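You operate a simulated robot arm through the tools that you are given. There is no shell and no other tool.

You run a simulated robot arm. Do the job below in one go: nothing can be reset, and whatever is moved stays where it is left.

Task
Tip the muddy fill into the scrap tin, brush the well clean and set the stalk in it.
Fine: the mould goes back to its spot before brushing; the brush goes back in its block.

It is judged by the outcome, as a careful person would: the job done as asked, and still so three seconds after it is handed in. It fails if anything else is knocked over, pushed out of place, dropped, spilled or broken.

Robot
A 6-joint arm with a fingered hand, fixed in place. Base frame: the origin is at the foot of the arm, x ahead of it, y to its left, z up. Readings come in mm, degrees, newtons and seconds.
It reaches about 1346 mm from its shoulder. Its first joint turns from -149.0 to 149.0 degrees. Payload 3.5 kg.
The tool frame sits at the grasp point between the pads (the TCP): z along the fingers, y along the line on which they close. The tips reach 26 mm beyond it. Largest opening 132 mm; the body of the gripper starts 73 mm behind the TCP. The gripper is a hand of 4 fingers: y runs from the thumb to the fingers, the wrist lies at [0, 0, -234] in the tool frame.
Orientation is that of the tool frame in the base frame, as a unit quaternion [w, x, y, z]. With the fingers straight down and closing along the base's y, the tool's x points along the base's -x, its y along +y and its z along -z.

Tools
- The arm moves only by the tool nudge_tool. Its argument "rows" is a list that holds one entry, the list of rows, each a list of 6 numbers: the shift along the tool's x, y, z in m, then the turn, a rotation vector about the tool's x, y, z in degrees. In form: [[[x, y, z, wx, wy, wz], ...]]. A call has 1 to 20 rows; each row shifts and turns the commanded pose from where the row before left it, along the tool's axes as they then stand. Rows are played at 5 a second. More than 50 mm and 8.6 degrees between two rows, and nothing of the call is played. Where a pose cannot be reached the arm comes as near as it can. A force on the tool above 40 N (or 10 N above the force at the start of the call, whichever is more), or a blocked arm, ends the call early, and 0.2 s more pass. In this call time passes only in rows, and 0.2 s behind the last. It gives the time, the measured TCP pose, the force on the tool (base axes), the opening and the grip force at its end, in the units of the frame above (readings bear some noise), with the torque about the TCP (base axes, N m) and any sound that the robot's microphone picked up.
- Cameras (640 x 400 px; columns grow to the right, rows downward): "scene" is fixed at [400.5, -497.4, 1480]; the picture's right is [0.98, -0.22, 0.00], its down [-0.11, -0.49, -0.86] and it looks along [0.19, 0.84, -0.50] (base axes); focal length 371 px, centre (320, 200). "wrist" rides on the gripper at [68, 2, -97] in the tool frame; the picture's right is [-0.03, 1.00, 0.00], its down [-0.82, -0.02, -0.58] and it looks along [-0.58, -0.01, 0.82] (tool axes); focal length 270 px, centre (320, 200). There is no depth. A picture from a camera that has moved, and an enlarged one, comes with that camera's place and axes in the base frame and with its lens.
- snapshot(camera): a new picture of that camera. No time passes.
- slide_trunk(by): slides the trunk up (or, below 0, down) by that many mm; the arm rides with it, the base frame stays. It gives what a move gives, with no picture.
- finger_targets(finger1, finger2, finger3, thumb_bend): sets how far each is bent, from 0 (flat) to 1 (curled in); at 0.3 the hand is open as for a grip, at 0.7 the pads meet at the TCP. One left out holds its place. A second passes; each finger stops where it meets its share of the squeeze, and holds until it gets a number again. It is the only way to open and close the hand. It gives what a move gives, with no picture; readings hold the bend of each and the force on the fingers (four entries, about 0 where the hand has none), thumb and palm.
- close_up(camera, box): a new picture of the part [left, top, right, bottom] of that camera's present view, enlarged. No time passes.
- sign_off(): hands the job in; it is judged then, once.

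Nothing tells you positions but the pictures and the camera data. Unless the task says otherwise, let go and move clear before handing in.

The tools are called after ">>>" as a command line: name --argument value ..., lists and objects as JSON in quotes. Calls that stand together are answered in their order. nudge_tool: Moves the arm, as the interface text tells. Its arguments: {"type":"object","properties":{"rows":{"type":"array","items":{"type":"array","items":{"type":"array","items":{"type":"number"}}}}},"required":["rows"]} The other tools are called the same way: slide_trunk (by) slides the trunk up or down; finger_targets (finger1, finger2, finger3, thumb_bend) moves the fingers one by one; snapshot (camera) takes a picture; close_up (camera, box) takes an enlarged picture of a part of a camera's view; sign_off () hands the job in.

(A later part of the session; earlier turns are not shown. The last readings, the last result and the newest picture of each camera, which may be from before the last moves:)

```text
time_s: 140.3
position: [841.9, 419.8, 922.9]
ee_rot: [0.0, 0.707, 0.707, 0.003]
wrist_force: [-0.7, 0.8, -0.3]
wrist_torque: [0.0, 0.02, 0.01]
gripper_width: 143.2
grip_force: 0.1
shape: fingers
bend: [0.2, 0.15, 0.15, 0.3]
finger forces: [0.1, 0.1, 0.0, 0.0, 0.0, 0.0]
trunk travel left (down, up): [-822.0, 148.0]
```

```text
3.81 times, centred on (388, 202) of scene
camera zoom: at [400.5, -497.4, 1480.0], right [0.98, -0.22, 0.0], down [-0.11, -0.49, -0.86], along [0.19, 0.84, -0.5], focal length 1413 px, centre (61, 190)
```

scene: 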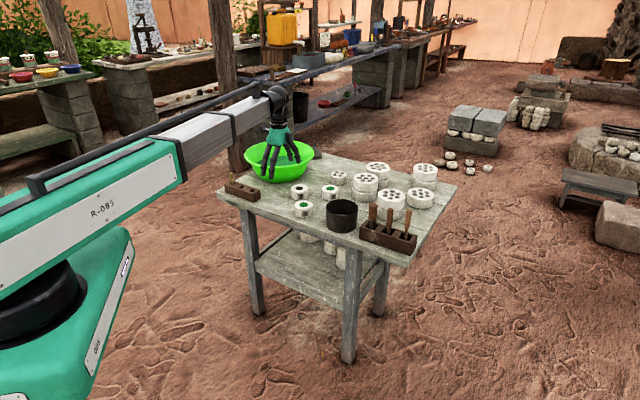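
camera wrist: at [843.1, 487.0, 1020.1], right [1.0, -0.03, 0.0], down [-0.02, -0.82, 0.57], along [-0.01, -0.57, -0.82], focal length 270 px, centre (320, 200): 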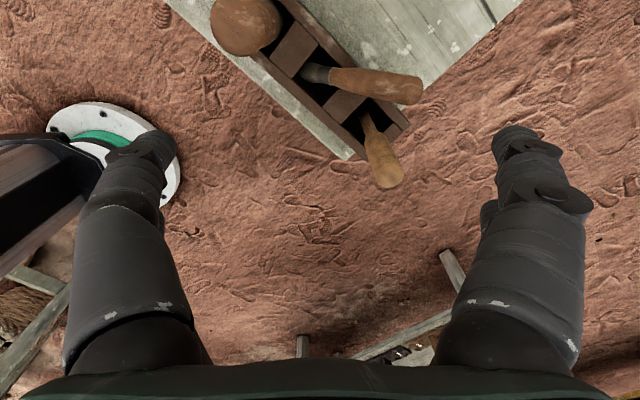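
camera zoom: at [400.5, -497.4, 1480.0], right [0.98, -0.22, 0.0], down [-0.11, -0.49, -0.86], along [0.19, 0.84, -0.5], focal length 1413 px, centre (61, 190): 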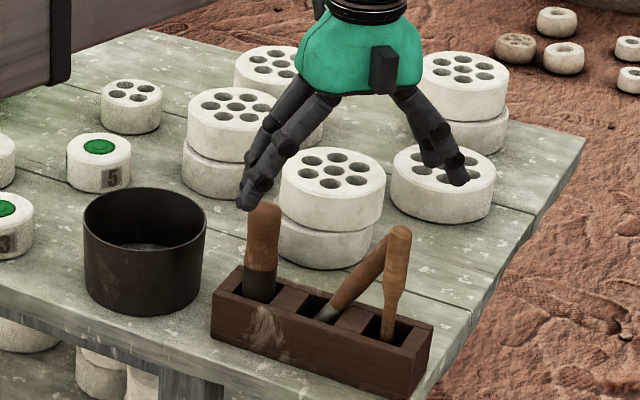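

The lean now lies along the closing direction. I'll make a small shift so the finger pair is in the handle's plane, then lower.

>>> nudge_tool --rows '[[[0.005, 0, 0, 0, 0, 0]]]'

>>> slide_trunk --by -55

>>> snapshot --camera "wrist"

>>> close_up --camera "scene" --box '[330, 150, 446, 255]'

```text
time_s: 140.7
position: [841.8, 426.6, 923.4]
ee_rot: [-0.001, 0.708, 0.706, 0.003]
wrist_force: [-0.1, 0.1, 1.4]
wrist_torque: [0.0, -0.01, -0.03]
gripper_width: 143.3
grip_force: 0.0
shape: fingers
bend: [0.2, 0.15, 0.15, 0.3]
finger forces: [0.1, 0.1, 0.0, 0.0, 0.0, 0.1]
trunk travel left (down, up): [-822.0, 148.0]
```

```text
time_s: 141.6
position: [841.4, 426.5, 867.9]
ee_rot: [0.0, 0.709, 0.706, 0.003]
wrist_force: [0.4, -0.7, 0.1]
wrist_torque: [0.0, 0.0, 0.0]
gripper_width: 143.1
grip_force: 0.0
shape: fingers
bend: [0.2, 0.15, 0.15, 0.3]
finger forces: [0.1, 0.0, 0.0, 0.0, 0.0, 0.1]
trunk travel left (down, up): [-767.0, 203.0]
```

```text
taken
camera wrist: at [843.2, 492.8, 965.3], right [1.0, -0.03, 0.0], down [-0.02, -0.82, 0.57], along [-0.01, -0.57, -0.82], focal length 270 px, centre (320, 200)
```

wrist: 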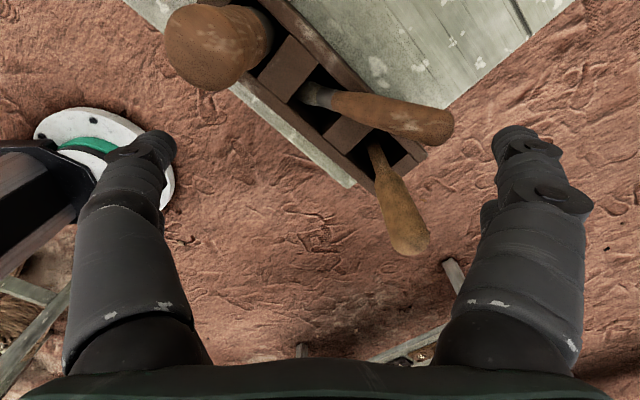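

```text
3.81 times, centred on (388, 202) of scene
camera zoom: at [400.5, -497.4, 1480.0], right [0.98, -0.22, 0.0], down [-0.11, -0.49, -0.86], along [0.19, 0.84, -0.5], focal length 1413 px, centre (61, 190)
```

zoom: 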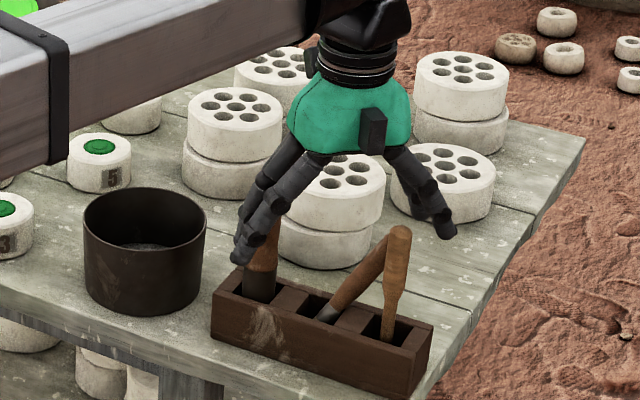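

>>> finger_targets --finger1 0.1

>>> slide_trunk --by -40

>>> snapshot --camera "wrist"

>>> close_up --camera "scene" --box '[330, 150, 446, 255]'

```text
time_s: 142.6
position: [841.1, 425.8, 868.3]
ee_rot: [0.0, 0.708, 0.707, 0.003]
wrist_force: [0.7, -0.5, 0.1]
wrist_torque: [-0.03, 0.0, 0.0]
gripper_width: 153.4
grip_force: 0.1
shape: fingers
bend: [0.1, 0.15, 0.15, 0.3]
finger forces: [0.1, 0.0, 0.0, 0.0, 0.0, 0.1]
trunk travel left (down, up): [-767.0, 203.0]
```

```text
time_s: 143.5
position: [841.4, 426.4, 828.8]
ee_rot: [0.0, 0.708, 0.706, 0.004]
wrist_force: [0.1, -0.7, 0.7]
wrist_torque: [-0.01, -0.02, 0.01]
gripper_width: 153.6
grip_force: 0.0
shape: fingers
bend: [0.1, 0.15, 0.15, 0.3]
finger forces: [0.0, 0.0, 0.0, 0.0, 0.0, 0.0]
trunk travel left (down, up): [-727.0, 243.0]
```

```text
taken
camera wrist: at [843.2, 492.8, 925.3], right [1.0, -0.03, 0.0], down [-0.02, -0.82, 0.57], along [-0.01, -0.57, -0.82], focal length 270 px, centre (320, 200)
```

wrist: 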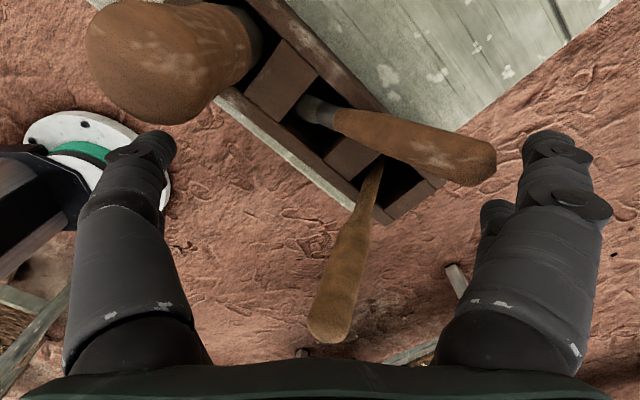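

```text
3.81 times, centred on (388, 202) of scene
camera zoom: at [400.5, -497.4, 1480.0], right [0.98, -0.22, 0.0], down [-0.11, -0.49, -0.86], along [0.19, 0.84, -0.5], focal length 1413 px, centre (61, 190)
```

zoom: 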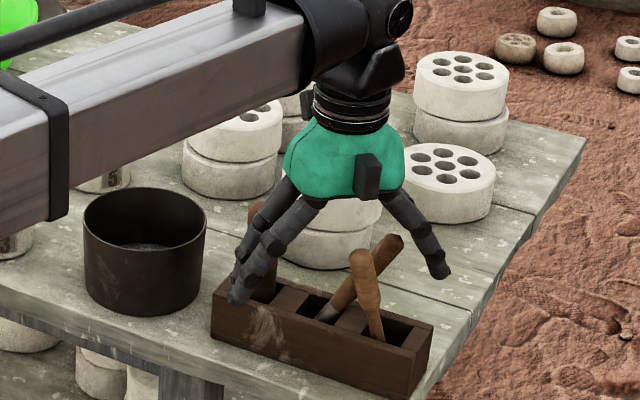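

Lowering made the far fingers touch the end tool, and it now leans in its slot; I'll put that right too. First I'll close finger 1 and the thumb to bring the brush upright.

>>> finger_targets --finger1 0.55 --thumb_bend 0.58

>>> snapshot --camera "wrist"

>>> close_up --camera "scene" --box '[330, 150, 446, 255]'

```text
time_s: 144.5
position: [842.7, 425.3, 830.0]
ee_rot: [-0.001, 0.707, 0.707, 0.003]
wrist_force: [6.2, 0.1, 6.4]
wrist_torque: [0.14, -0.48, -0.12]
gripper_width: 89.6
grip_force: 4.4
shape: fingers
bend: [0.49, 0.15, 0.15, 0.57]
finger forces: [8.5, 0.1, 0.0, 0.0, 0.1, 0.0]
trunk travel left (down, up): [-727.0, 243.0]
```

```text
taken
camera wrist: at [843.3, 492.6, 925.6], right [1.0, -0.03, 0.0], down [-0.02, -0.82, 0.57], along [-0.01, -0.57, -0.82], focal length 270 px, centre (320, 200)
```

wrist: 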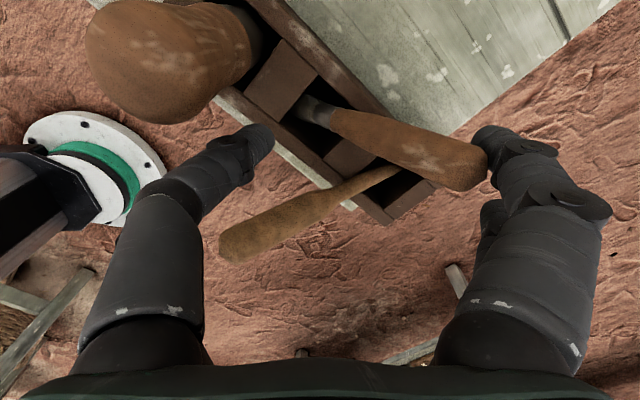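

```text
3.81 times, centred on (388, 202) of scene
camera zoom: at [400.5, -497.4, 1480.0], right [0.98, -0.22, 0.0], down [-0.11, -0.49, -0.86], along [0.19, 0.84, -0.5], focal length 1413 px, centre (61, 190)
```

zoom: 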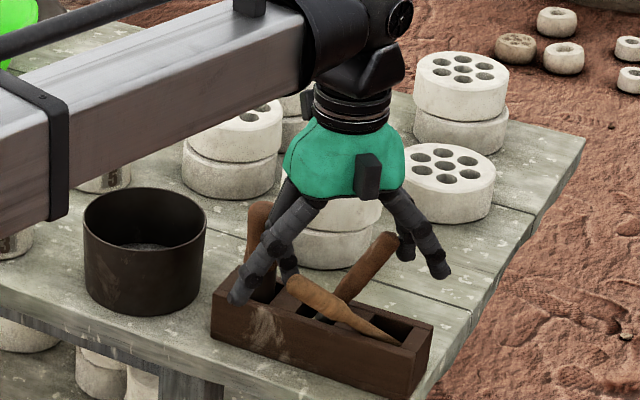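

The end tool tipped further against the block rim, and the brush is only being pushed along its length. I'll stop, open up and rise straight out before anything gets worse.

>>> finger_targets --finger1 0.1 --thumb_bend 0.3

>>> slide_trunk --by 120

>>> snapshot --camera "wrist"

>>> close_up --camera "scene" --box '[340, 180, 436, 255]'

```text
time_s: 145.5
position: [841.7, 425.6, 828.4]
ee_rot: [-0.001, 0.708, 0.706, 0.003]
wrist_force: [-0.1, -0.9, 0.0]
wrist_torque: [0.03, 0.02, -0.05]
gripper_width: 153.3
grip_force: 0.1
shape: fingers
bend: [0.1, 0.15, 0.15, 0.3]
finger forces: [0.0, 0.0, 0.1, 0.0, 0.0, 0.0]
trunk travel left (down, up): [-727.0, 243.0]
```

```text
time_s: 147.0
position: [842.0, 425.9, 948.5]
ee_rot: [0.0, 0.707, 0.707, 0.003]
wrist_force: [-0.2, -0.7, 0.4]
wrist_torque: [0.01, 0.0, 0.02]
gripper_width: 153.3
grip_force: 0.0
shape: fingers
bend: [0.1, 0.15, 0.15, 0.3]
finger forces: [0.1, 0.0, 0.0, 0.0, 0.0, 0.1]
trunk travel left (down, up): [-847.0, 123.0]
```

```text
taken
camera wrist: at [843.4, 492.9, 1045.2], right [1.0, -0.03, 0.0], down [-0.02, -0.82, 0.57], along [-0.01, -0.57, -0.82], focal length 270 px, centre (320, 200)
```

wrist: 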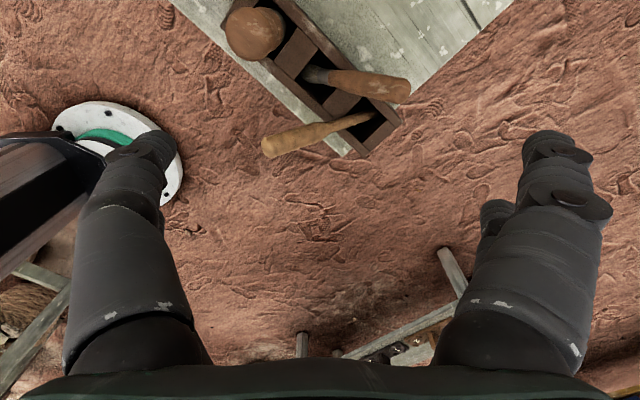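

```text
5.33 times, centred on (388, 218) of scene
camera zoom: at [400.5, -497.4, 1480.0], right [0.98, -0.22, 0.0], down [-0.11, -0.49, -0.86], along [0.19, 0.84, -0.5], focal length 1978 px, centre (-43, 107)
```

zoom: 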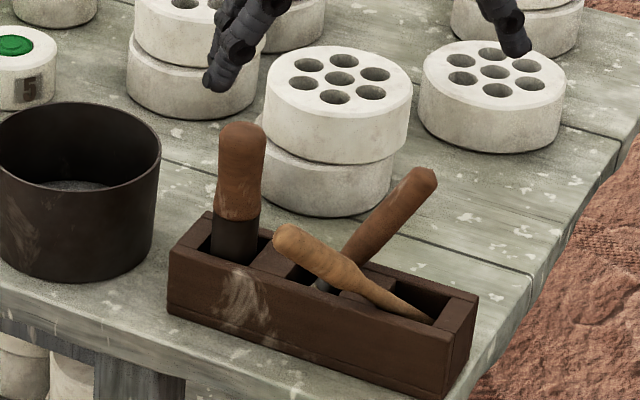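

Both tools are stable in their slots but leaning: the brush about 44° toward +x, the end tool about 48° toward −x. I'll curl fingers 2 and 3 fully out of the way, and pitch the hand to line up with the brush's axis from the far side.

>>> finger_targets --finger1 0.48 --finger2 1.0 --finger3 1.0 --thumb_bend 0.48

>>> nudge_tool --rows '[[[0, 0, 0, 0, 0, -8.2], [0, 0, 0, 0, 0, -8.2], [0, 0, 0, 0, 0, -8.2], [0, 0, 0, 0, 0, -8.2], [0, 0, 0, 0, 0, -8.2], [0, 0, 0, 0, 0, -8.2], [0, 0, 0, 0, 0, -8.2], [0, 0, 0, 0, 0, -8.2], [0, 0, 0, 0, 0, -8.2], [0, 0, 0, 0, 0, -8.2], [0, 0, 0, 0, 0, -8.1], [-0.0392, 0.0025, 0, 0, 0, 0], [-0.0392, 0.0025, 0, 0, 0, 0], [-0.0392, 0.0025, 0, 0, 0, 0], [-0.0392, 0.0025, 0, 0, 0, 0], [-0.0392, 0.0025, 0, 0, 0, 0], [-0.0392, 0.0025, 0, 0, 0, 0]]]'

>>> snapshot --camera "wrist"

>>> snapshot --camera "scene"

```text
time_s: 148.0
position: [842.5, 426.0, 947.4]
ee_rot: [-0.001, 0.708, 0.706, 0.003]
wrist_force: [0.1, -0.3, 0.6]
wrist_torque: [0.0, -0.01, 0.01]
gripper_width: 73.1
grip_force: 0.2
shape: fingers
bend: [0.48, 0.73, 0.73, 0.48]
finger forces: [0.1, 0.1, 0.1, 0.0, 0.0, 0.1]
trunk travel left (down, up): [-847.0, 123.0]
```

```text
time_s: 151.6
position: [1073.5, 438.9, 948.4]
ee_rot: [0.002, -0.001, 1.0, 0.002]
wrist_force: [0.3, -0.5, 0.0]
wrist_torque: [0.0, -0.03, 0.03]
gripper_width: 73.3
grip_force: 0.0
shape: fingers
bend: [0.48, 0.73, 0.73, 0.48]
finger forces: [0.1, 0.0, 0.0, 0.1, 0.0, 0.0]
out of reach, approached as far as the arm can: row 17
trunk travel left (down, up): [-847.0, 123.0]
```

```text
taken
camera wrist: at [1005.1, 439.1, 1044.7], right [0.02, 1.0, 0.01], down [0.81, -0.02, 0.58], along [0.58, -0.01, -0.81], focal length 270 px, centre (320, 200)
```

wrist: 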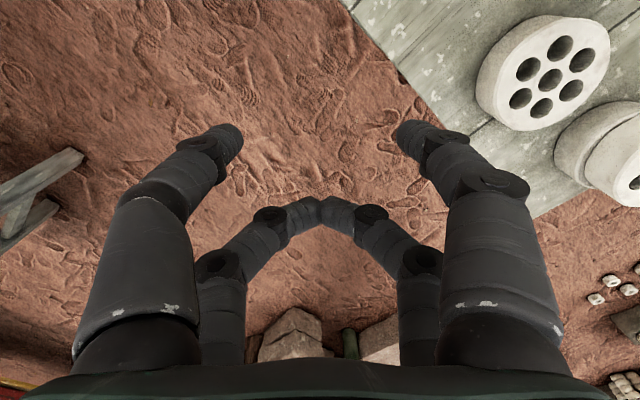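

```text
taken
```

scene: 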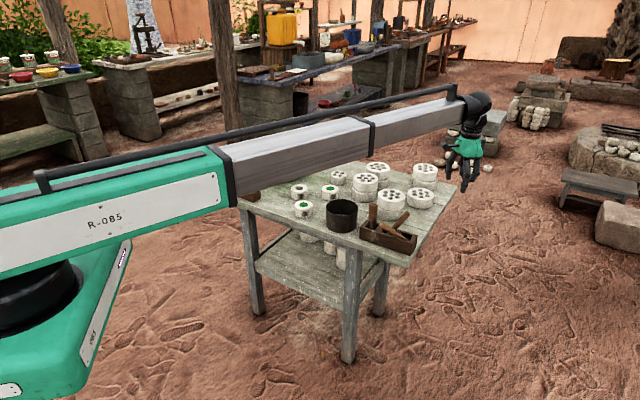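

Fingers 2 and 3 close against each other at 0.73, which is fine. I'll tilt the hand 30° so the fingers point back toward the brush's base, then come down beside it.

>>> nudge_tool --rows '[[[0.009, 0.002, 0, 0, 0, 0], [0.03054, 0, -0.002, 0, 7.5, 0], [0.03054, 0, -0.002, 0, 7.5, 0], [0.03054, 0, -0.002, 0, 7.5, 0], [0.03054, 0, -0.002, 0, 7.5, 0]]]'

>>> slide_trunk --by -90

>>> snapshot --camera "wrist"

>>> close_up --camera "scene" --box '[340, 130, 470, 255]'

```text
time_s: 152.8
position: [945.9, 443.5, 977.1]
ee_rot: [-0.243, 0.001, 0.97, 0.009]
wrist_force: [-0.9, 0.3, 0.3]
wrist_torque: [0.04, 0.0, -0.02]
gripper_width: 73.1
grip_force: 0.1
shape: fingers
bend: [0.48, 0.73, 0.73, 0.48]
finger forces: [0.0, 0.0, 0.0, 0.1, 0.1, 0.1]
out of reach, approached as far as the arm can: row 5
trunk travel left (down, up): [-847.0, 123.0]
```

```text
time_s: 154.0
position: [947.1, 444.3, 886.8]
ee_rot: [-0.243, 0.001, 0.97, 0.009]
wrist_force: [-0.1, -0.3, 0.1]
wrist_torque: [0.0, 0.0, -0.03]
gripper_width: 73.4
grip_force: 0.1
shape: fingers
bend: [0.48, 0.73, 0.73, 0.48]
finger forces: [0.0, 0.0, 0.0, 0.0, 0.0, 0.1]
trunk travel left (down, up): [-757.0, 213.0]
```

```text
taken
camera wrist: at [932.6, 442.5, 1003.5], right [0.03, 1.0, 0.0], down [0.99, -0.03, 0.12], along [0.12, 0.0, -0.99], focal length 270 px, centre (320, 200)
```

wrist: 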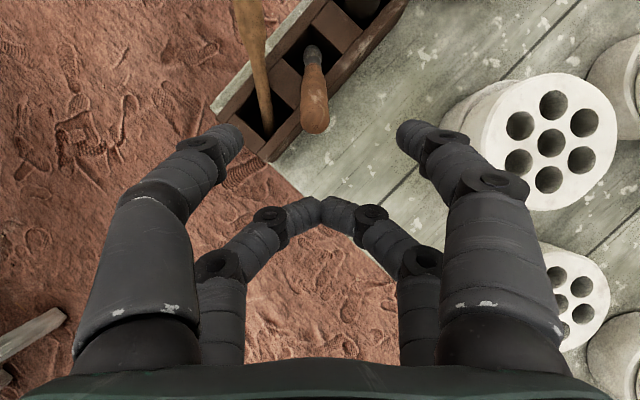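

```text
3.20 times, centred on (405, 192) of scene
camera zoom: at [400.5, -497.4, 1480.0], right [0.98, -0.22, 0.0], down [-0.11, -0.49, -0.86], along [0.19, 0.84, -0.5], focal length 1187 px, centre (48, 224)
```

zoom: 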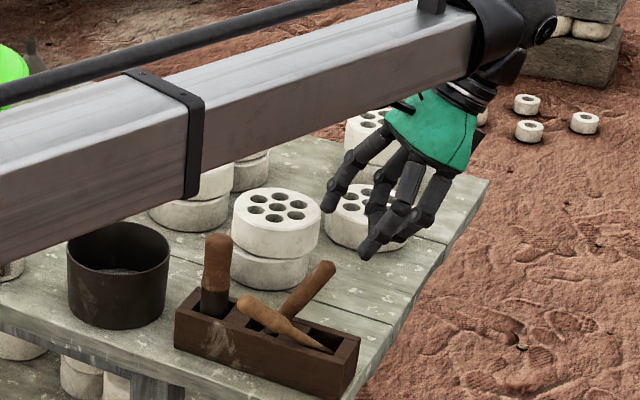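

The hand is tilted and the brush is straight ahead of it. I'll align sideways, lower beside it, then slide in.

>>> nudge_tool --rows '[[[0, -0.0055, 0, 0, 0, 0]]]'

>>> slide_trunk --by -76

>>> snapshot --camera "wrist"

>>> close_up --camera "scene" --box '[350, 160, 450, 255]'

```text
time_s: 154.4
position: [946.9, 438.4, 885.8]
ee_rot: [-0.243, 0.0, 0.97, 0.009]
wrist_force: [0.7, 0.0, -0.1]
wrist_torque: [-0.01, -0.01, -0.02]
gripper_width: 73.3
grip_force: 0.0
shape: fingers
bend: [0.48, 0.73, 0.73, 0.48]
finger forces: [0.0, 0.0, 0.0, 0.0, 0.0, 0.0]
trunk travel left (down, up): [-757.0, 213.0]
```

```text
time_s: 155.5
position: [947.1, 440.3, 810.4]
ee_rot: [-0.243, 0.0, 0.97, 0.008]
wrist_force: [-0.2, 0.0, 0.8]
wrist_torque: [0.0, -0.01, 0.02]
gripper_width: 73.2
grip_force: 0.0
shape: fingers
bend: [0.48, 0.73, 0.73, 0.48]
finger forces: [0.0, 0.1, 0.0, 0.0, 0.0, 0.0]
trunk travel left (down, up): [-681.0, 289.0]
```

```text
taken
camera wrist: at [932.1, 437.3, 927.4], right [0.03, 1.0, 0.0], down [0.99, -0.03, 0.13], along [0.13, 0.0, -0.99], focal length 270 px, centre (320, 200)
```

wrist: 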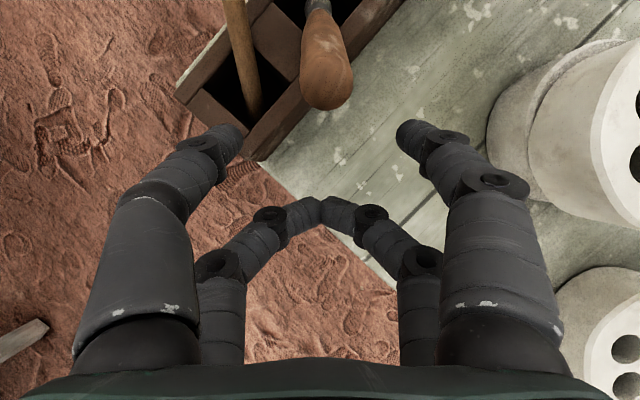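

```text
4.21 times, centred on (400, 208) of scene
camera zoom: at [400.5, -497.4, 1480.0], right [0.98, -0.22, 0.0], down [-0.11, -0.49, -0.86], along [0.19, 0.84, -0.5], focal length 1562 px, centre (-17, 168)
```

zoom: 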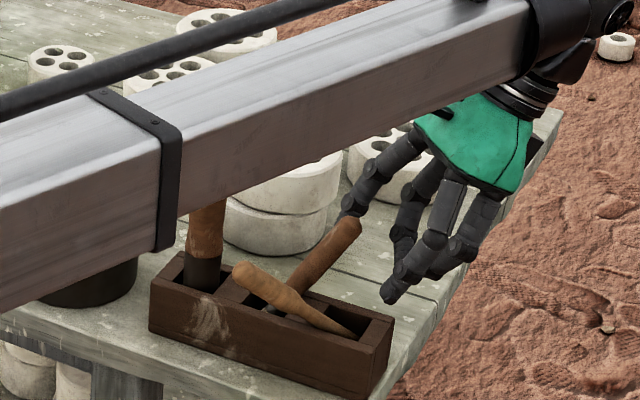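

>>> finger_targets --finger1 0.55 --thumb_bend 0.55

>>> slide_trunk --by 6

>>> nudge_tool --rows '[[[0.0106, 0.001, 0.0056, 0, 0, 0], [0.0106, 0, 0.0056, 0, 0, 0], [0.0106, 0, 0.0056, 0, 0, 0]]]'

>>> snapshot --camera "wrist"

>>> close_up --camera "scene" --box '[350, 160, 450, 255]'

```text
time_s: 156.5
position: [946.6, 438.3, 810.7]
ee_rot: [-0.243, 0.001, 0.97, 0.009]
wrist_force: [-0.4, -0.7, 0.0]
wrist_torque: [0.01, 0.0, 0.02]
gripper_width: 49.7
grip_force: 0.1
shape: fingers
bend: [0.55, 0.73, 0.73, 0.55]
finger forces: [0.0, 0.1, 0.0, 0.0, 0.0, 0.0]
trunk travel left (down, up): [-681.0, 289.0]
```

```text
time_s: 157.1
position: [946.5, 439.1, 816.3]
ee_rot: [-0.243, 0.001, 0.97, 0.009]
wrist_force: [0.1, 0.0, -0.4]
wrist_torque: [0.01, 0.04, 0.01]
gripper_width: 49.7
grip_force: 0.1
shape: fingers
bend: [0.55, 0.73, 0.73, 0.55]
finger forces: [0.0, 0.0, 0.0, 0.0, 0.0, 0.1]
trunk travel left (down, up): [-687.0, 283.0]
```

```text
time_s: 157.9
position: [910.7, 439.6, 816.3]
ee_rot: [-0.242, 0.0, 0.97, 0.009]
wrist_force: [0.2, 0.0, -0.8]
wrist_torque: [-0.04, 0.0, -0.01]
gripper_width: 49.4
grip_force: 0.0
shape: fingers
bend: [0.55, 0.73, 0.73, 0.55]
finger forces: [0.0, 0.1, 0.1, 0.0, 0.1, 0.0]
trunk travel left (down, up): [-687.0, 283.0]
```

```text
taken
camera wrist: at [896.5, 438.5, 933.3], right [0.03, 1.0, 0.0], down [0.99, -0.03, 0.13], along [0.13, 0.0, -0.99], focal length 270 px, centre (320, 200)
```

wrist: 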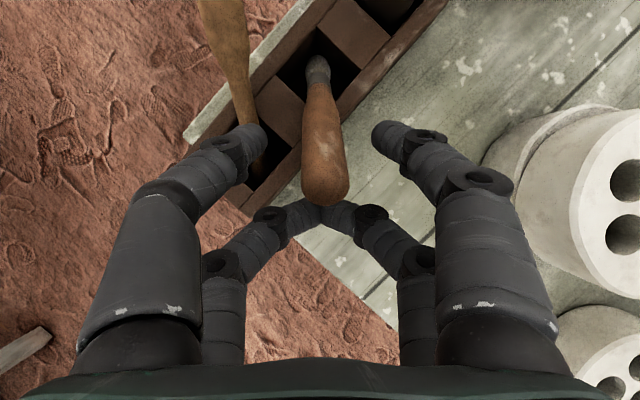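

```text
4.21 times, centred on (400, 208) of scene
camera zoom: at [400.5, -497.4, 1480.0], right [0.98, -0.22, 0.0], down [-0.11, -0.49, -0.86], along [0.19, 0.84, -0.5], focal length 1562 px, centre (-17, 168)
```

zoom: 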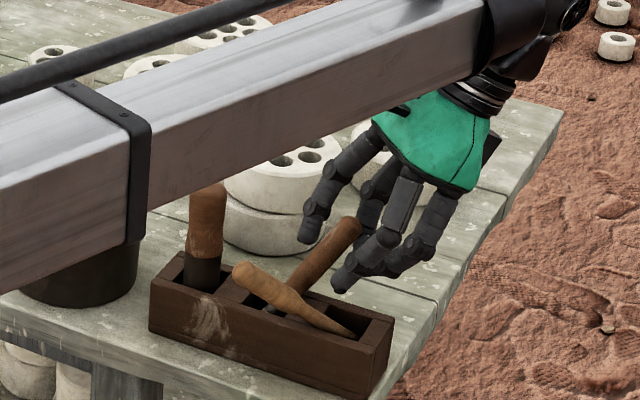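

The handle is right between the fingertips, so I'll close on it.

>>> finger_targets --finger1 0.75 --thumb_bend 0.75

>>> snapshot --camera "wrist"

>>> close_up --camera "scene" --box '[350, 160, 450, 255]'

```text
time_s: 158.9
position: [911.1, 440.0, 816.5]
ee_rot: [-0.244, 0.001, 0.97, 0.009]
wrist_force: [-0.9, -0.3, -0.2]
wrist_torque: [-0.01, -0.01, -0.02]
gripper_width: 14.2
grip_force: 7.6
shape: fingers
bend: [0.65, 0.73, 0.73, 0.68]
finger forces: [7.5, 0.1, 0.0, 0.0, 7.8, 0.1]
trunk travel left (down, up): [-687.0, 283.0]
```

```text
taken
camera wrist: at [896.7, 438.4, 933.3], right [0.03, 1.0, 0.0], down [0.99, -0.03, 0.12], along [0.13, 0.0, -0.99], focal length 270 px, centre (320, 200)
```

wrist: 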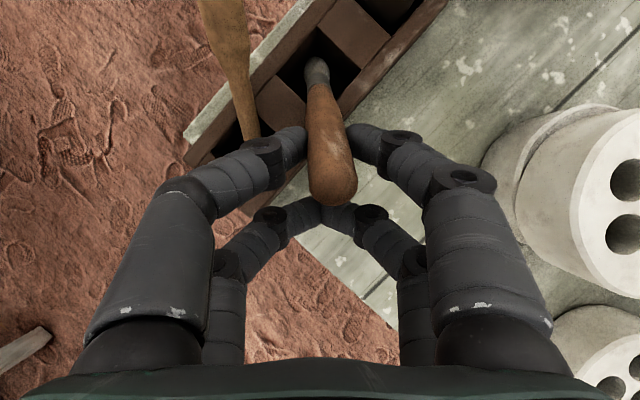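

```text
4.21 times, centred on (400, 208) of scene
camera zoom: at [400.5, -497.4, 1480.0], right [0.98, -0.22, 0.0], down [-0.11, -0.49, -0.86], along [0.19, 0.84, -0.5], focal length 1562 px, centre (-17, 168)
```

zoom: 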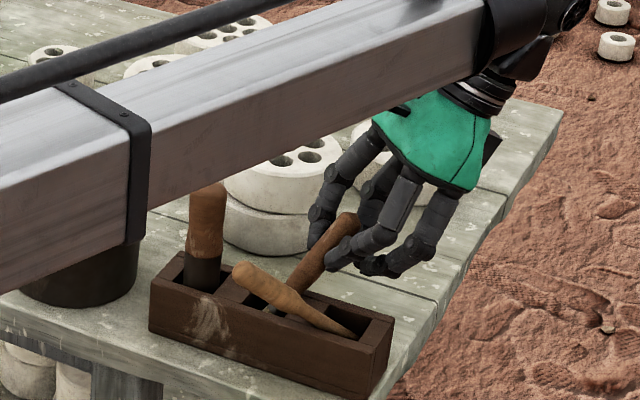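

The brush is gripped well, along its axis. I'll lift it straight up out of the slot.

>>> slide_trunk --by 30

>>> slide_trunk --by 55

>>> snapshot --camera "wrist"

>>> close_up --camera "scene" --box '[350, 140, 450, 255]'

```text
time_s: 159.6
position: [912.6, 438.7, 847.2]
ee_rot: [-0.242, 0.001, 0.97, 0.008]
wrist_force: [0.8, 0.9, -0.1]
wrist_torque: [0.02, -0.03, -0.04]
gripper_width: 13.9
grip_force: 7.7
shape: fingers
bend: [0.65, 0.73, 0.73, 0.68]
finger forces: [8.0, 0.1, 0.0, 0.0, 7.8, 0.0]
trunk travel left (down, up): [-717.0, 253.0]
```

```text
time_s: 160.6
position: [910.8, 440.8, 900.8]
ee_rot: [-0.242, 0.0, 0.97, 0.009]
wrist_force: [-1.2, 0.4, -0.7]
wrist_torque: [0.02, -0.03, -0.01]
gripper_width: 14.1
grip_force: 7.7
shape: fingers
bend: [0.65, 0.73, 0.73, 0.68]
finger forces: [7.9, 0.0, 0.1, 0.0, 8.0, 0.0]
trunk travel left (down, up): [-772.0, 198.0]
```

```text
taken
camera wrist: at [896.8, 438.4, 1018.2], right [0.03, 1.0, 0.0], down [0.99, -0.03, 0.12], along [0.12, 0.0, -0.99], focal length 270 px, centre (320, 200)
```

wrist: 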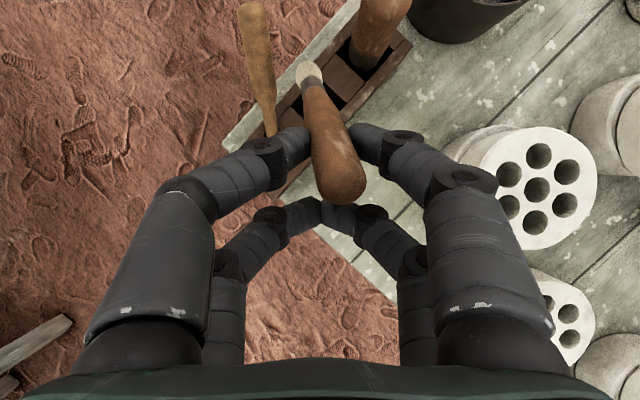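

```text
3.48 times, centred on (400, 198) of scene
camera zoom: at [400.5, -497.4, 1480.0], right [0.98, -0.22, 0.0], down [-0.11, -0.49, -0.86], along [0.19, 0.84, -0.5], focal length 1290 px, centre (42, 209)
```

zoom: 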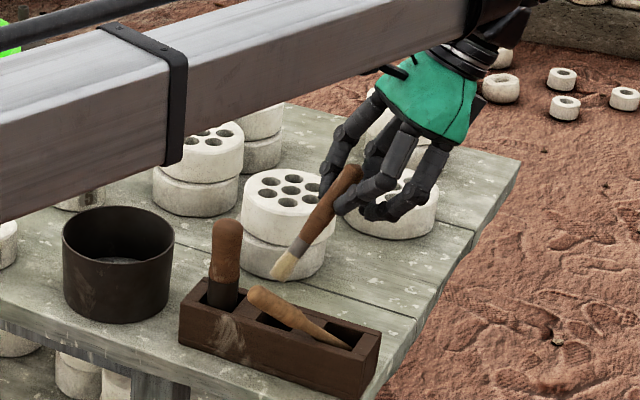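

The brush is free of the slot. I'll raise further, rotate the hand so the brush hangs vertical, and bring it over its slot.

>>> slide_trunk --by 75

>>> nudge_tool --rows '[[[-0.02836, 0, -0.00172, 0, -6.96, 0], [-0.02836, 0, -0.00172, 0, -6.96, 0], [-0.02836, 0, -0.00172, 0, -6.96, 0], [-0.02836, 0, -0.00172, 0, -6.96, 0], [-0.02836, 0, -0.00172, 0, -6.96, 0], [0, 0.03115, -0.00208, -7.65, 0, 0]]]'

>>> snapshot --camera "wrist"

>>> close_up --camera "scene" --box '[350, 80, 510, 240]'

```text
time_s: 161.7
position: [912.4, 439.6, 975.8]
ee_rot: [-0.242, 0.0, 0.97, 0.008]
wrist_force: [0.0, -0.6, 0.0]
wrist_torque: [0.01, -0.02, 0.0]
gripper_width: 14.4
grip_force: 8.0
shape: fingers
bend: [0.65, 0.73, 0.73, 0.68]
finger forces: [8.0, 0.1, 0.1, 0.0, 8.0, 0.0]
trunk travel left (down, up): [-847.0, 123.0]
```

```text
time_s: 163.1
position: [1049.4, 470.0, 952.4]
ee_rot: [0.06, 0.001, 0.995, 0.075]
wrist_force: [0.1, -0.5, -0.7]
wrist_torque: [0.02, -0.01, -0.01]
gripper_width: 14.1
grip_force: 7.7
shape: fingers
bend: [0.65, 0.73, 0.73, 0.68]
finger forces: [8.0, 0.0, 0.1, 0.0, 8.0, 0.0]
trunk travel left (down, up): [-847.0, 123.0]
```

```text
taken
camera wrist: at [970.6, 457.0, 1039.5], right [0.02, 0.99, 0.15], down [0.74, -0.11, 0.66], along [0.67, 0.1, -0.74], focal length 270 px, centre (320, 200)
```

wrist: 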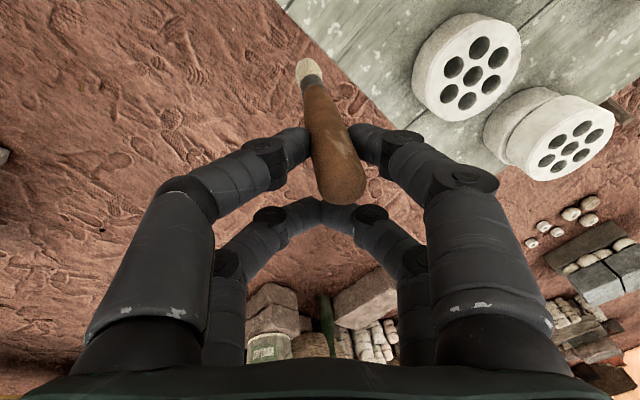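

```text
2.50 times, centred on (430, 160) of scene
camera zoom: at [400.5, -497.4, 1480.0], right [0.98, -0.22, 0.0], down [-0.11, -0.49, -0.86], along [0.19, 0.84, -0.5], focal length 927 px, centre (45, 300)
```

zoom: 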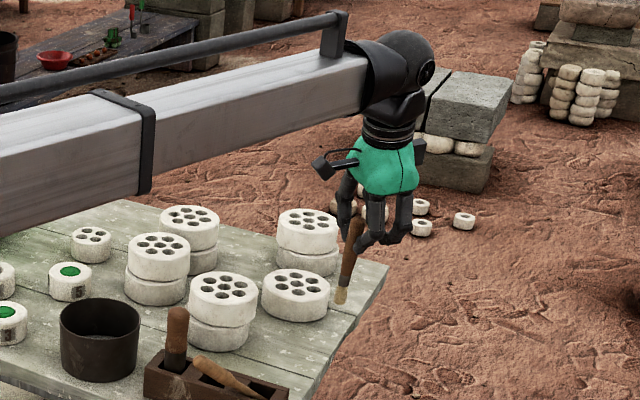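

>>> nudge_tool --rows '[[[0.03704, -0.00706, -0.00558, 0, 0, 0], [0.03704, -0.00706, -0.00558, 0, 0, 0], [0.03704, -0.00706, -0.00558, 0, 0, 0], [0.03704, -0.00706, -0.00558, 0, 0, 0], [0.03704, -0.00706, -0.00558, 0, 0, 0]]]'

>>> snapshot --camera "wrist"

>>> close_up --camera "scene" --box '[340, 130, 450, 250]'

```text
time_s: 164.3
position: [862.6, 431.7, 952.8]
ee_rot: [0.059, -0.001, 0.995, 0.075]
wrist_force: [-0.2, 0.3, -0.3]
wrist_torque: [-0.04, 0.01, 0.06]
gripper_width: 14.3
grip_force: 7.9
shape: fingers
bend: [0.65, 0.73, 0.73, 0.68]
finger forces: [8.0, 0.1, 0.0, 0.1, 7.9, 0.0]
trunk travel left (down, up): [-847.0, 123.0]
```

```text
taken
camera wrist: at [783.8, 418.5, 1039.7], right [0.02, 0.99, 0.15], down [0.74, -0.11, 0.66], along [0.67, 0.1, -0.74], focal length 270 px, centre (320, 200)
```

wrist: 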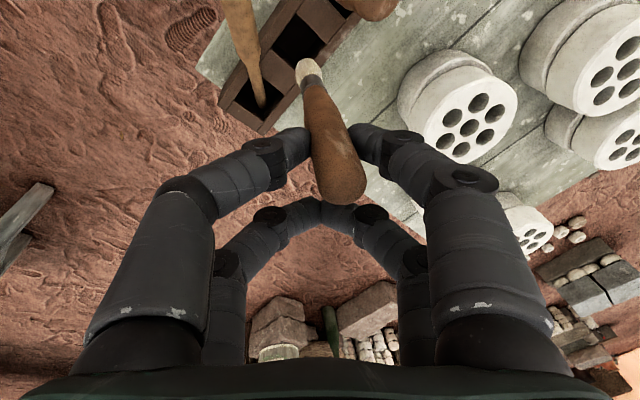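

```text
3.33 times, centred on (395, 190) of scene
camera zoom: at [400.5, -497.4, 1480.0], right [0.98, -0.22, 0.0], down [-0.11, -0.49, -0.86], along [0.19, 0.84, -0.5], focal length 1236 px, centre (70, 233)
```

zoom: 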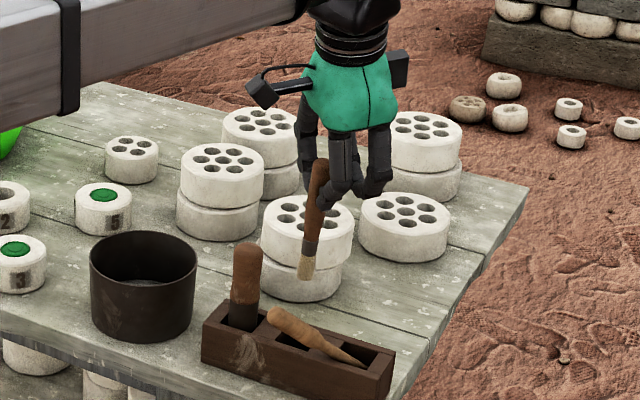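

>>> slide_trunk --by -50

>>> close_up --camera "wrist" --box '[240, 20, 380, 140]'

>>> close_up --camera "scene" --box '[345, 180, 425, 250]'

```text
time_s: 165.2
position: [863.2, 432.4, 903.4]
ee_rot: [0.059, -0.001, 0.996, 0.074]
wrist_force: [0.2, 1.4, -0.5]
wrist_torque: [0.01, -0.01, 0.03]
gripper_width: 13.8
grip_force: 8.2
shape: fingers
bend: [0.65, 0.73, 0.73, 0.68]
finger forces: [7.8, 0.0, 0.1, 0.0, 7.9, 0.1]
trunk travel left (down, up): [-797.0, 173.0]
```

```text
3.33 times, centred on (310, 80) of wrist
camera zoom: at [784.3, 419.0, 989.7], right [0.02, 0.99, 0.15], down [0.74, -0.11, 0.66], along [0.67, 0.1, -0.74], focal length 901 px, centre (353, 600)
```

zoom: 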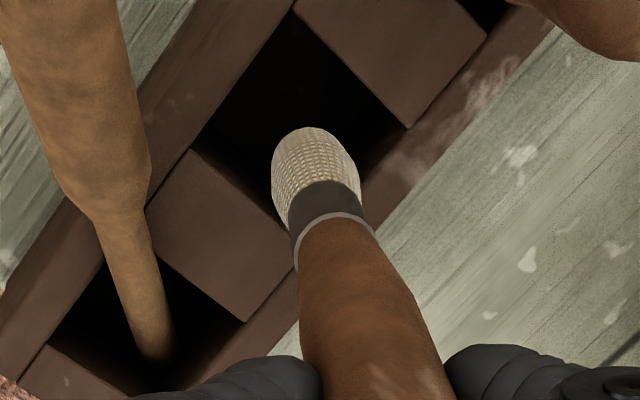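

```text
5.71 times, centred on (385, 215) of scene
camera zoom: at [400.5, -497.4, 1480.0], right [0.98, -0.22, 0.0], down [-0.11, -0.49, -0.86], along [0.19, 0.84, -0.5], focal length 2119 px, centre (-51, 114)
```

zoom: 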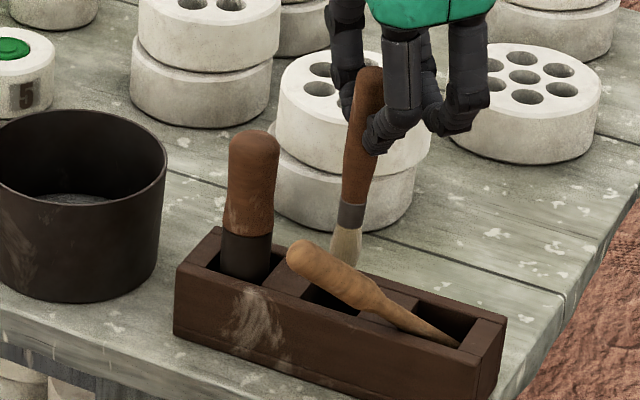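

Nearly aligned. I'll apply a small correction toward the slot centre and lower in.

>>> nudge_tool --rows '[[[0.0044, -0.00195, -0.00084, 0, 0, 0]]]'

>>> slide_trunk --by -22

>>> close_up --camera "wrist" --box '[240, 20, 380, 140]'

>>> close_up --camera "scene" --box '[345, 180, 425, 250]'

```text
time_s: 165.6
position: [859.5, 430.1, 903.1]
ee_rot: [0.059, -0.001, 0.995, 0.075]
wrist_force: [1.0, 0.4, 0.6]
wrist_torque: [0.02, 0.02, 0.0]
gripper_width: 13.9
grip_force: 8.2
shape: fingers
bend: [0.65, 0.73, 0.73, 0.68]
finger forces: [7.8, 0.0, 0.0, 0.1, 7.9, 0.0]
trunk travel left (down, up): [-797.0, 173.0]
```

```text
time_s: 166.3
position: [859.5, 430.0, 880.0]
ee_rot: [0.059, 0.0, 0.995, 0.075]
wrist_force: [0.2, 0.1, -0.3]
wrist_torque: [0.02, -0.02, 0.0]
gripper_width: 14.4
grip_force: 8.0
shape: fingers
bend: [0.65, 0.73, 0.73, 0.68]
finger forces: [7.9, 0.0, 0.1, 0.0, 7.8, 0.0]
trunk travel left (down, up): [-775.0, 195.0]
```

```text
3.33 times, centred on (310, 80) of wrist
camera zoom: at [780.1, 416.9, 967.6], right [0.02, 0.99, 0.15], down [0.74, -0.11, 0.66], along [0.67, 0.1, -0.74], focal length 901 px, centre (353, 600)
```

zoom: 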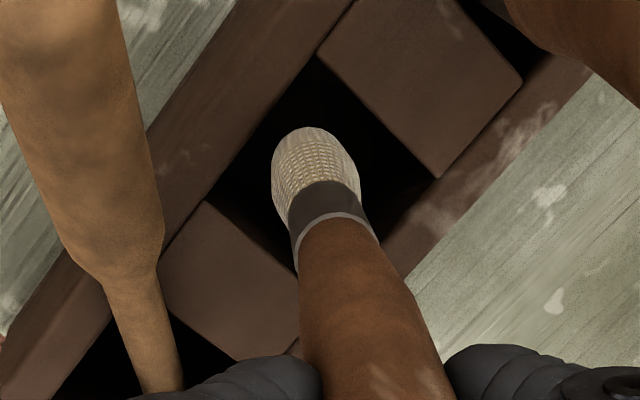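

```text
5.71 times, centred on (385, 215) of scene
camera zoom: at [400.5, -497.4, 1480.0], right [0.98, -0.22, 0.0], down [-0.11, -0.49, -0.86], along [0.19, 0.84, -0.5], focal length 2119 px, centre (-51, 114)
```

zoom: 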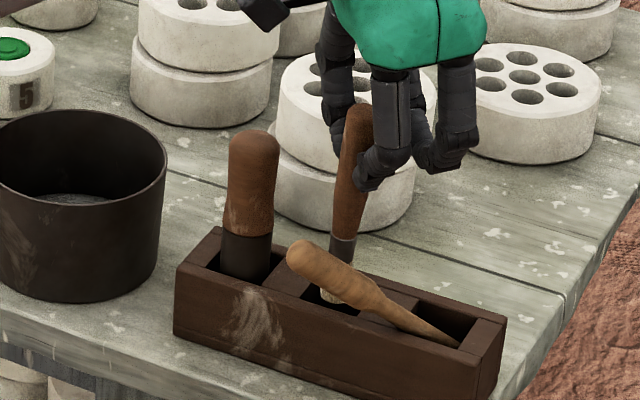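

The tip is inside the slot and centred. I'll keep lowering gently until it touches the bottom.

>>> slide_trunk --by -24

>>> slide_trunk --by -5

>>> close_up --camera "wrist" --box '[200, 20, 440, 220]'

>>> close_up --camera "scene" --box '[345, 180, 425, 250]'

```text
time_s: 167.0
position: [859.0, 430.1, 856.9]
ee_rot: [0.059, -0.002, 0.995, 0.075]
wrist_force: [0.8, 0.9, -0.4]
wrist_torque: [0.0, 0.0, 0.02]
gripper_width: 13.9
grip_force: 8.0
shape: fingers
bend: [0.65, 0.73, 0.73, 0.68]
finger forces: [7.9, 0.1, 0.0, 0.0, 7.9, 0.0]
trunk travel left (down, up): [-751.0, 219.0]
```

```text
time_s: 167.6
position: [860.2, 432.2, 852.1]
ee_rot: [0.059, -0.001, 0.995, 0.075]
wrist_force: [0.3, -0.4, -0.3]
wrist_torque: [0.02, 0.0, -0.02]
gripper_width: 14.0
grip_force: 7.8
shape: fingers
bend: [0.65, 0.73, 0.73, 0.68]
finger forces: [7.9, 0.0, 0.0, 0.0, 7.9, 0.1]
trunk travel left (down, up): [-746.0, 224.0]
```

```text
2.00 times, centred on (320, 120) of wrist
camera zoom: at [780.1, 416.9, 938.7], right [0.02, 0.99, 0.15], down [0.74, -0.11, 0.66], along [0.67, 0.1, -0.74], focal length 541 px, centre (320, 360)
```

zoom: 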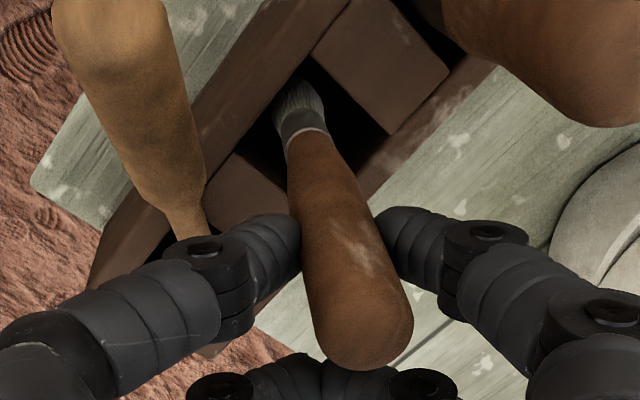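

```text
5.71 times, centred on (385, 215) of scene
camera zoom: at [400.5, -497.4, 1480.0], right [0.98, -0.22, 0.0], down [-0.11, -0.49, -0.86], along [0.19, 0.84, -0.5], focal length 2119 px, centre (-51, 114)
```

zoom: 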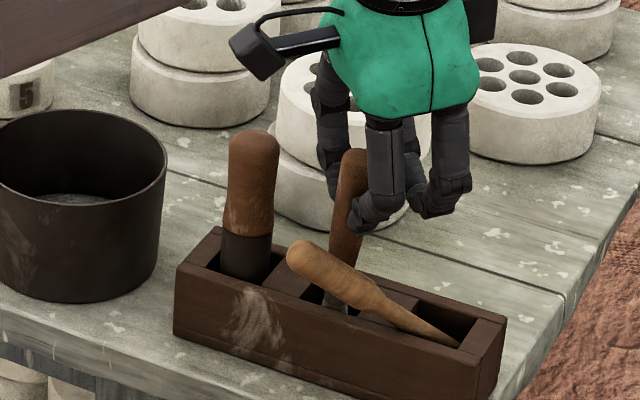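

>>> slide_trunk --by -4

>>> slide_trunk --by -2

>>> slide_trunk --by -2

```text
time_s: 168.1
position: [860.1, 429.7, 849.8]
ee_rot: [0.058, -0.002, 0.996, 0.074]
wrist_force: [0.4, -0.3, -0.4]
wrist_torque: [0.02, -0.03, 0.01]
gripper_width: 14.2
grip_force: 8.2
shape: fingers
bend: [0.65, 0.73, 0.73, 0.68]
finger forces: [7.9, 0.0, 0.0, 0.0, 7.8, 0.1]
trunk travel left (down, up): [-742.0, 228.0]
```

```text
time_s: 168.6
position: [858.5, 430.2, 845.9]
ee_rot: [0.058, -0.001, 0.995, 0.075]
wrist_force: [0.2, -0.6, -0.2]
wrist_torque: [0.03, -0.02, 0.01]
gripper_width: 14.2
grip_force: 8.3
shape: fingers
bend: [0.65, 0.73, 0.73, 0.68]
finger forces: [7.9, 0.0, 0.0, 0.0, 7.8, 0.0]
trunk travel left (down, up): [-740.0, 230.0]
```

```text
time_s: 169.1
position: [859.0, 431.8, 843.6]
ee_rot: [0.059, -0.001, 0.995, 0.075]
wrist_force: [-0.2, -0.2, 0.2]
wrist_torque: [0.03, -0.03, -0.01]
gripper_width: 14.2
grip_force: 8.1
shape: fingers
bend: [0.65, 0.73, 0.73, 0.68]
finger forces: [7.9, 0.0, 0.0, 0.0, 8.0, 0.0]
trunk travel left (down, up): [-738.0, 232.0]
```

>>> slide_trunk --by -2

>>> slide_trunk --by -2

>>> close_up --camera "scene" --box '[345, 180, 425, 250]'

```text
time_s: 169.7
position: [859.5, 429.6, 841.7]
ee_rot: [0.058, -0.001, 0.995, 0.075]
wrist_force: [0.8, 1.0, 3.5]
wrist_torque: [0.04, 0.05, 0.05]
gripper_width: 13.7
grip_force: 8.7
shape: fingers
bend: [0.65, 0.73, 0.73, 0.71]
finger forces: [8.4, 0.0, 0.0, 0.1, 8.3, 0.0]
trunk travel left (down, up): [-736.0, 234.0]
```

```text
time_s: 170.2
position: [859.2, 429.9, 840.5]
ee_rot: [0.059, -0.001, 0.995, 0.075]
wrist_force: [-0.3, -0.2, 10.1]
wrist_torque: [0.11, 0.13, 0.02]
gripper_width: 14.1
grip_force: 9.2
shape: fingers
bend: [0.66, 0.73, 0.73, 0.72]
finger forces: [9.2, 0.0, 0.0, 0.0, 9.0, 0.0]
trunk travel left (down, up): [-734.0, 236.0]
```

```text
5.71 times, centred on (385, 215) of scene
camera zoom: at [400.5, -497.4, 1480.0], right [0.98, -0.22, 0.0], down [-0.11, -0.49, -0.86], along [0.19, 0.84, -0.5], focal length 2119 px, centre (-51, 114)
```

zoom: 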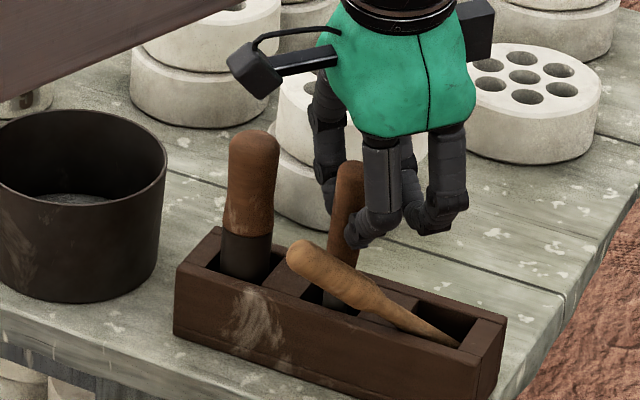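

The brush is touching the slot bottom, at about 10 N. I'll ease up a little, then open slightly and evenly.

>>> slide_trunk --by 1.5

>>> finger_targets --finger1 0.63 --thumb_bend 0.65

>>> close_up --camera "wrist" --box '[200, 20, 440, 220]'

>>> close_up --camera "scene" --box '[345, 180, 425, 250]'

```text
time_s: 170.7
position: [859.9, 430.2, 841.3]
ee_rot: [0.058, -0.001, 0.995, 0.075]
wrist_force: [-0.3, 1.3, 3.4]
wrist_torque: [0.07, 0.05, -0.03]
gripper_width: 14.1
grip_force: 8.5
shape: fingers
bend: [0.66, 0.73, 0.73, 0.72]
finger forces: [8.5, 0.1, 0.0, 0.1, 8.3, 0.0]
trunk travel left (down, up): [-736.0, 234.0]
```

```text
time_s: 171.7
position: [859.6, 430.8, 840.4]
ee_rot: [0.059, -0.001, 0.996, 0.074]
wrist_force: [-0.9, -0.3, -0.1]
wrist_torque: [0.0, -0.01, 0.01]
gripper_width: 19.8
grip_force: 0.1
shape: fingers
bend: [0.63, 0.73, 0.73, 0.65]
finger forces: [0.0, 0.1, 0.0, 0.1, 0.0, 0.0]
trunk travel left (down, up): [-736.0, 234.0]
```

```text
2.00 times, centred on (320, 120) of wrist
camera zoom: at [780.1, 417.0, 928.1], right [0.02, 0.99, 0.15], down [0.74, -0.11, 0.66], along [0.67, 0.1, -0.74], focal length 541 px, centre (320, 360)
```

zoom: 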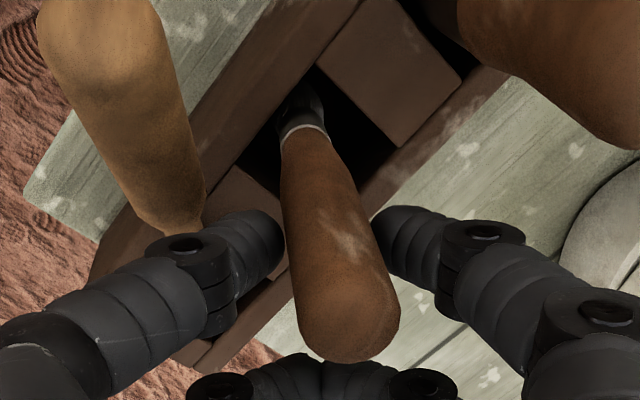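

```text
5.71 times, centred on (385, 215) of scene
camera zoom: at [400.5, -497.4, 1480.0], right [0.98, -0.22, 0.0], down [-0.11, -0.49, -0.86], along [0.19, 0.84, -0.5], focal length 2119 px, centre (-51, 114)
```

zoom: 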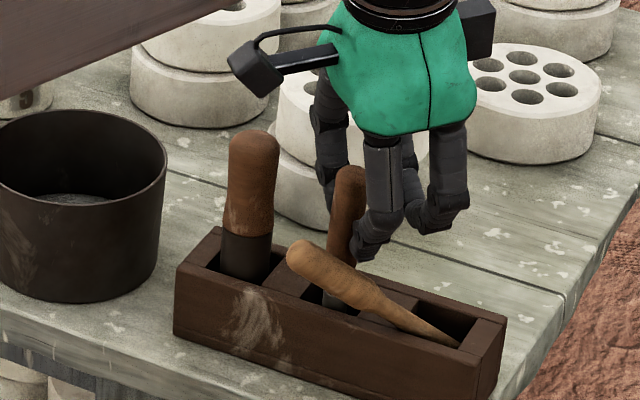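

The brush is standing free and upright. I'll raise straight up without opening further.

>>> slide_trunk --by 30

>>> slide_trunk --by 80

>>> snapshot --camera "wrist"

>>> close_up --camera "scene" --box '[345, 180, 425, 250]'

```text
time_s: 172.4
position: [859.5, 430.1, 871.6]
ee_rot: [0.058, 0.0, 0.996, 0.075]
wrist_force: [-0.1, -0.2, -0.6]
wrist_torque: [0.0, -0.03, 0.01]
gripper_width: 20.1
grip_force: 0.0
shape: fingers
bend: [0.63, 0.73, 0.73, 0.65]
finger forces: [0.1, 0.1, 0.0, 0.0, 0.0, 0.0]
trunk travel left (down, up): [-766.0, 204.0]
```

```text
time_s: 173.6
position: [859.0, 430.1, 950.6]
ee_rot: [0.059, -0.001, 0.995, 0.075]
wrist_force: [-0.6, -0.1, 0.4]
wrist_torque: [0.01, -0.01, 0.02]
gripper_width: 19.6
grip_force: 0.1
shape: fingers
bend: [0.63, 0.73, 0.73, 0.65]
finger forces: [0.1, 0.0, 0.0, 0.1, 0.0, 0.0]
trunk travel left (down, up): [-846.0, 124.0]
```

```text
taken
camera wrist: at [780.2, 417.0, 1038.1], right [0.02, 0.99, 0.15], down [0.74, -0.11, 0.66], along [0.67, 0.1, -0.74], focal length 270 px, centre (320, 200)
```

wrist: 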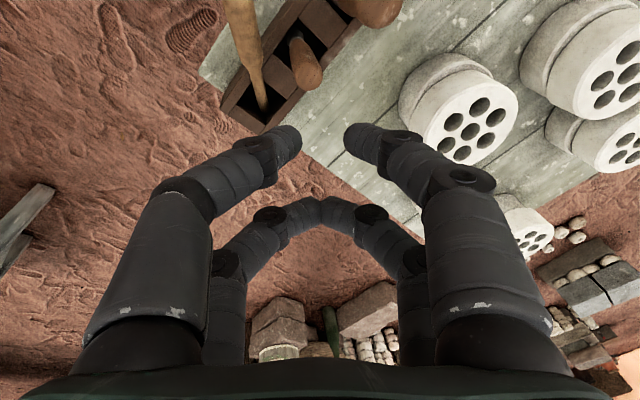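

```text
5.71 times, centred on (385, 215) of scene
camera zoom: at [400.5, -497.4, 1480.0], right [0.98, -0.22, 0.0], down [-0.11, -0.49, -0.86], along [0.19, 0.84, -0.5], focal length 2119 px, centre (-51, 114)
```

zoom: 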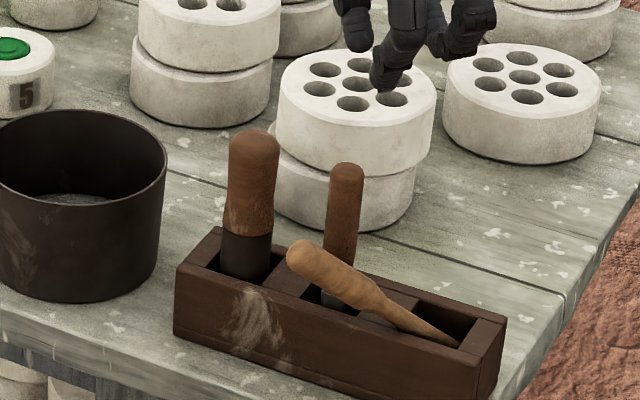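

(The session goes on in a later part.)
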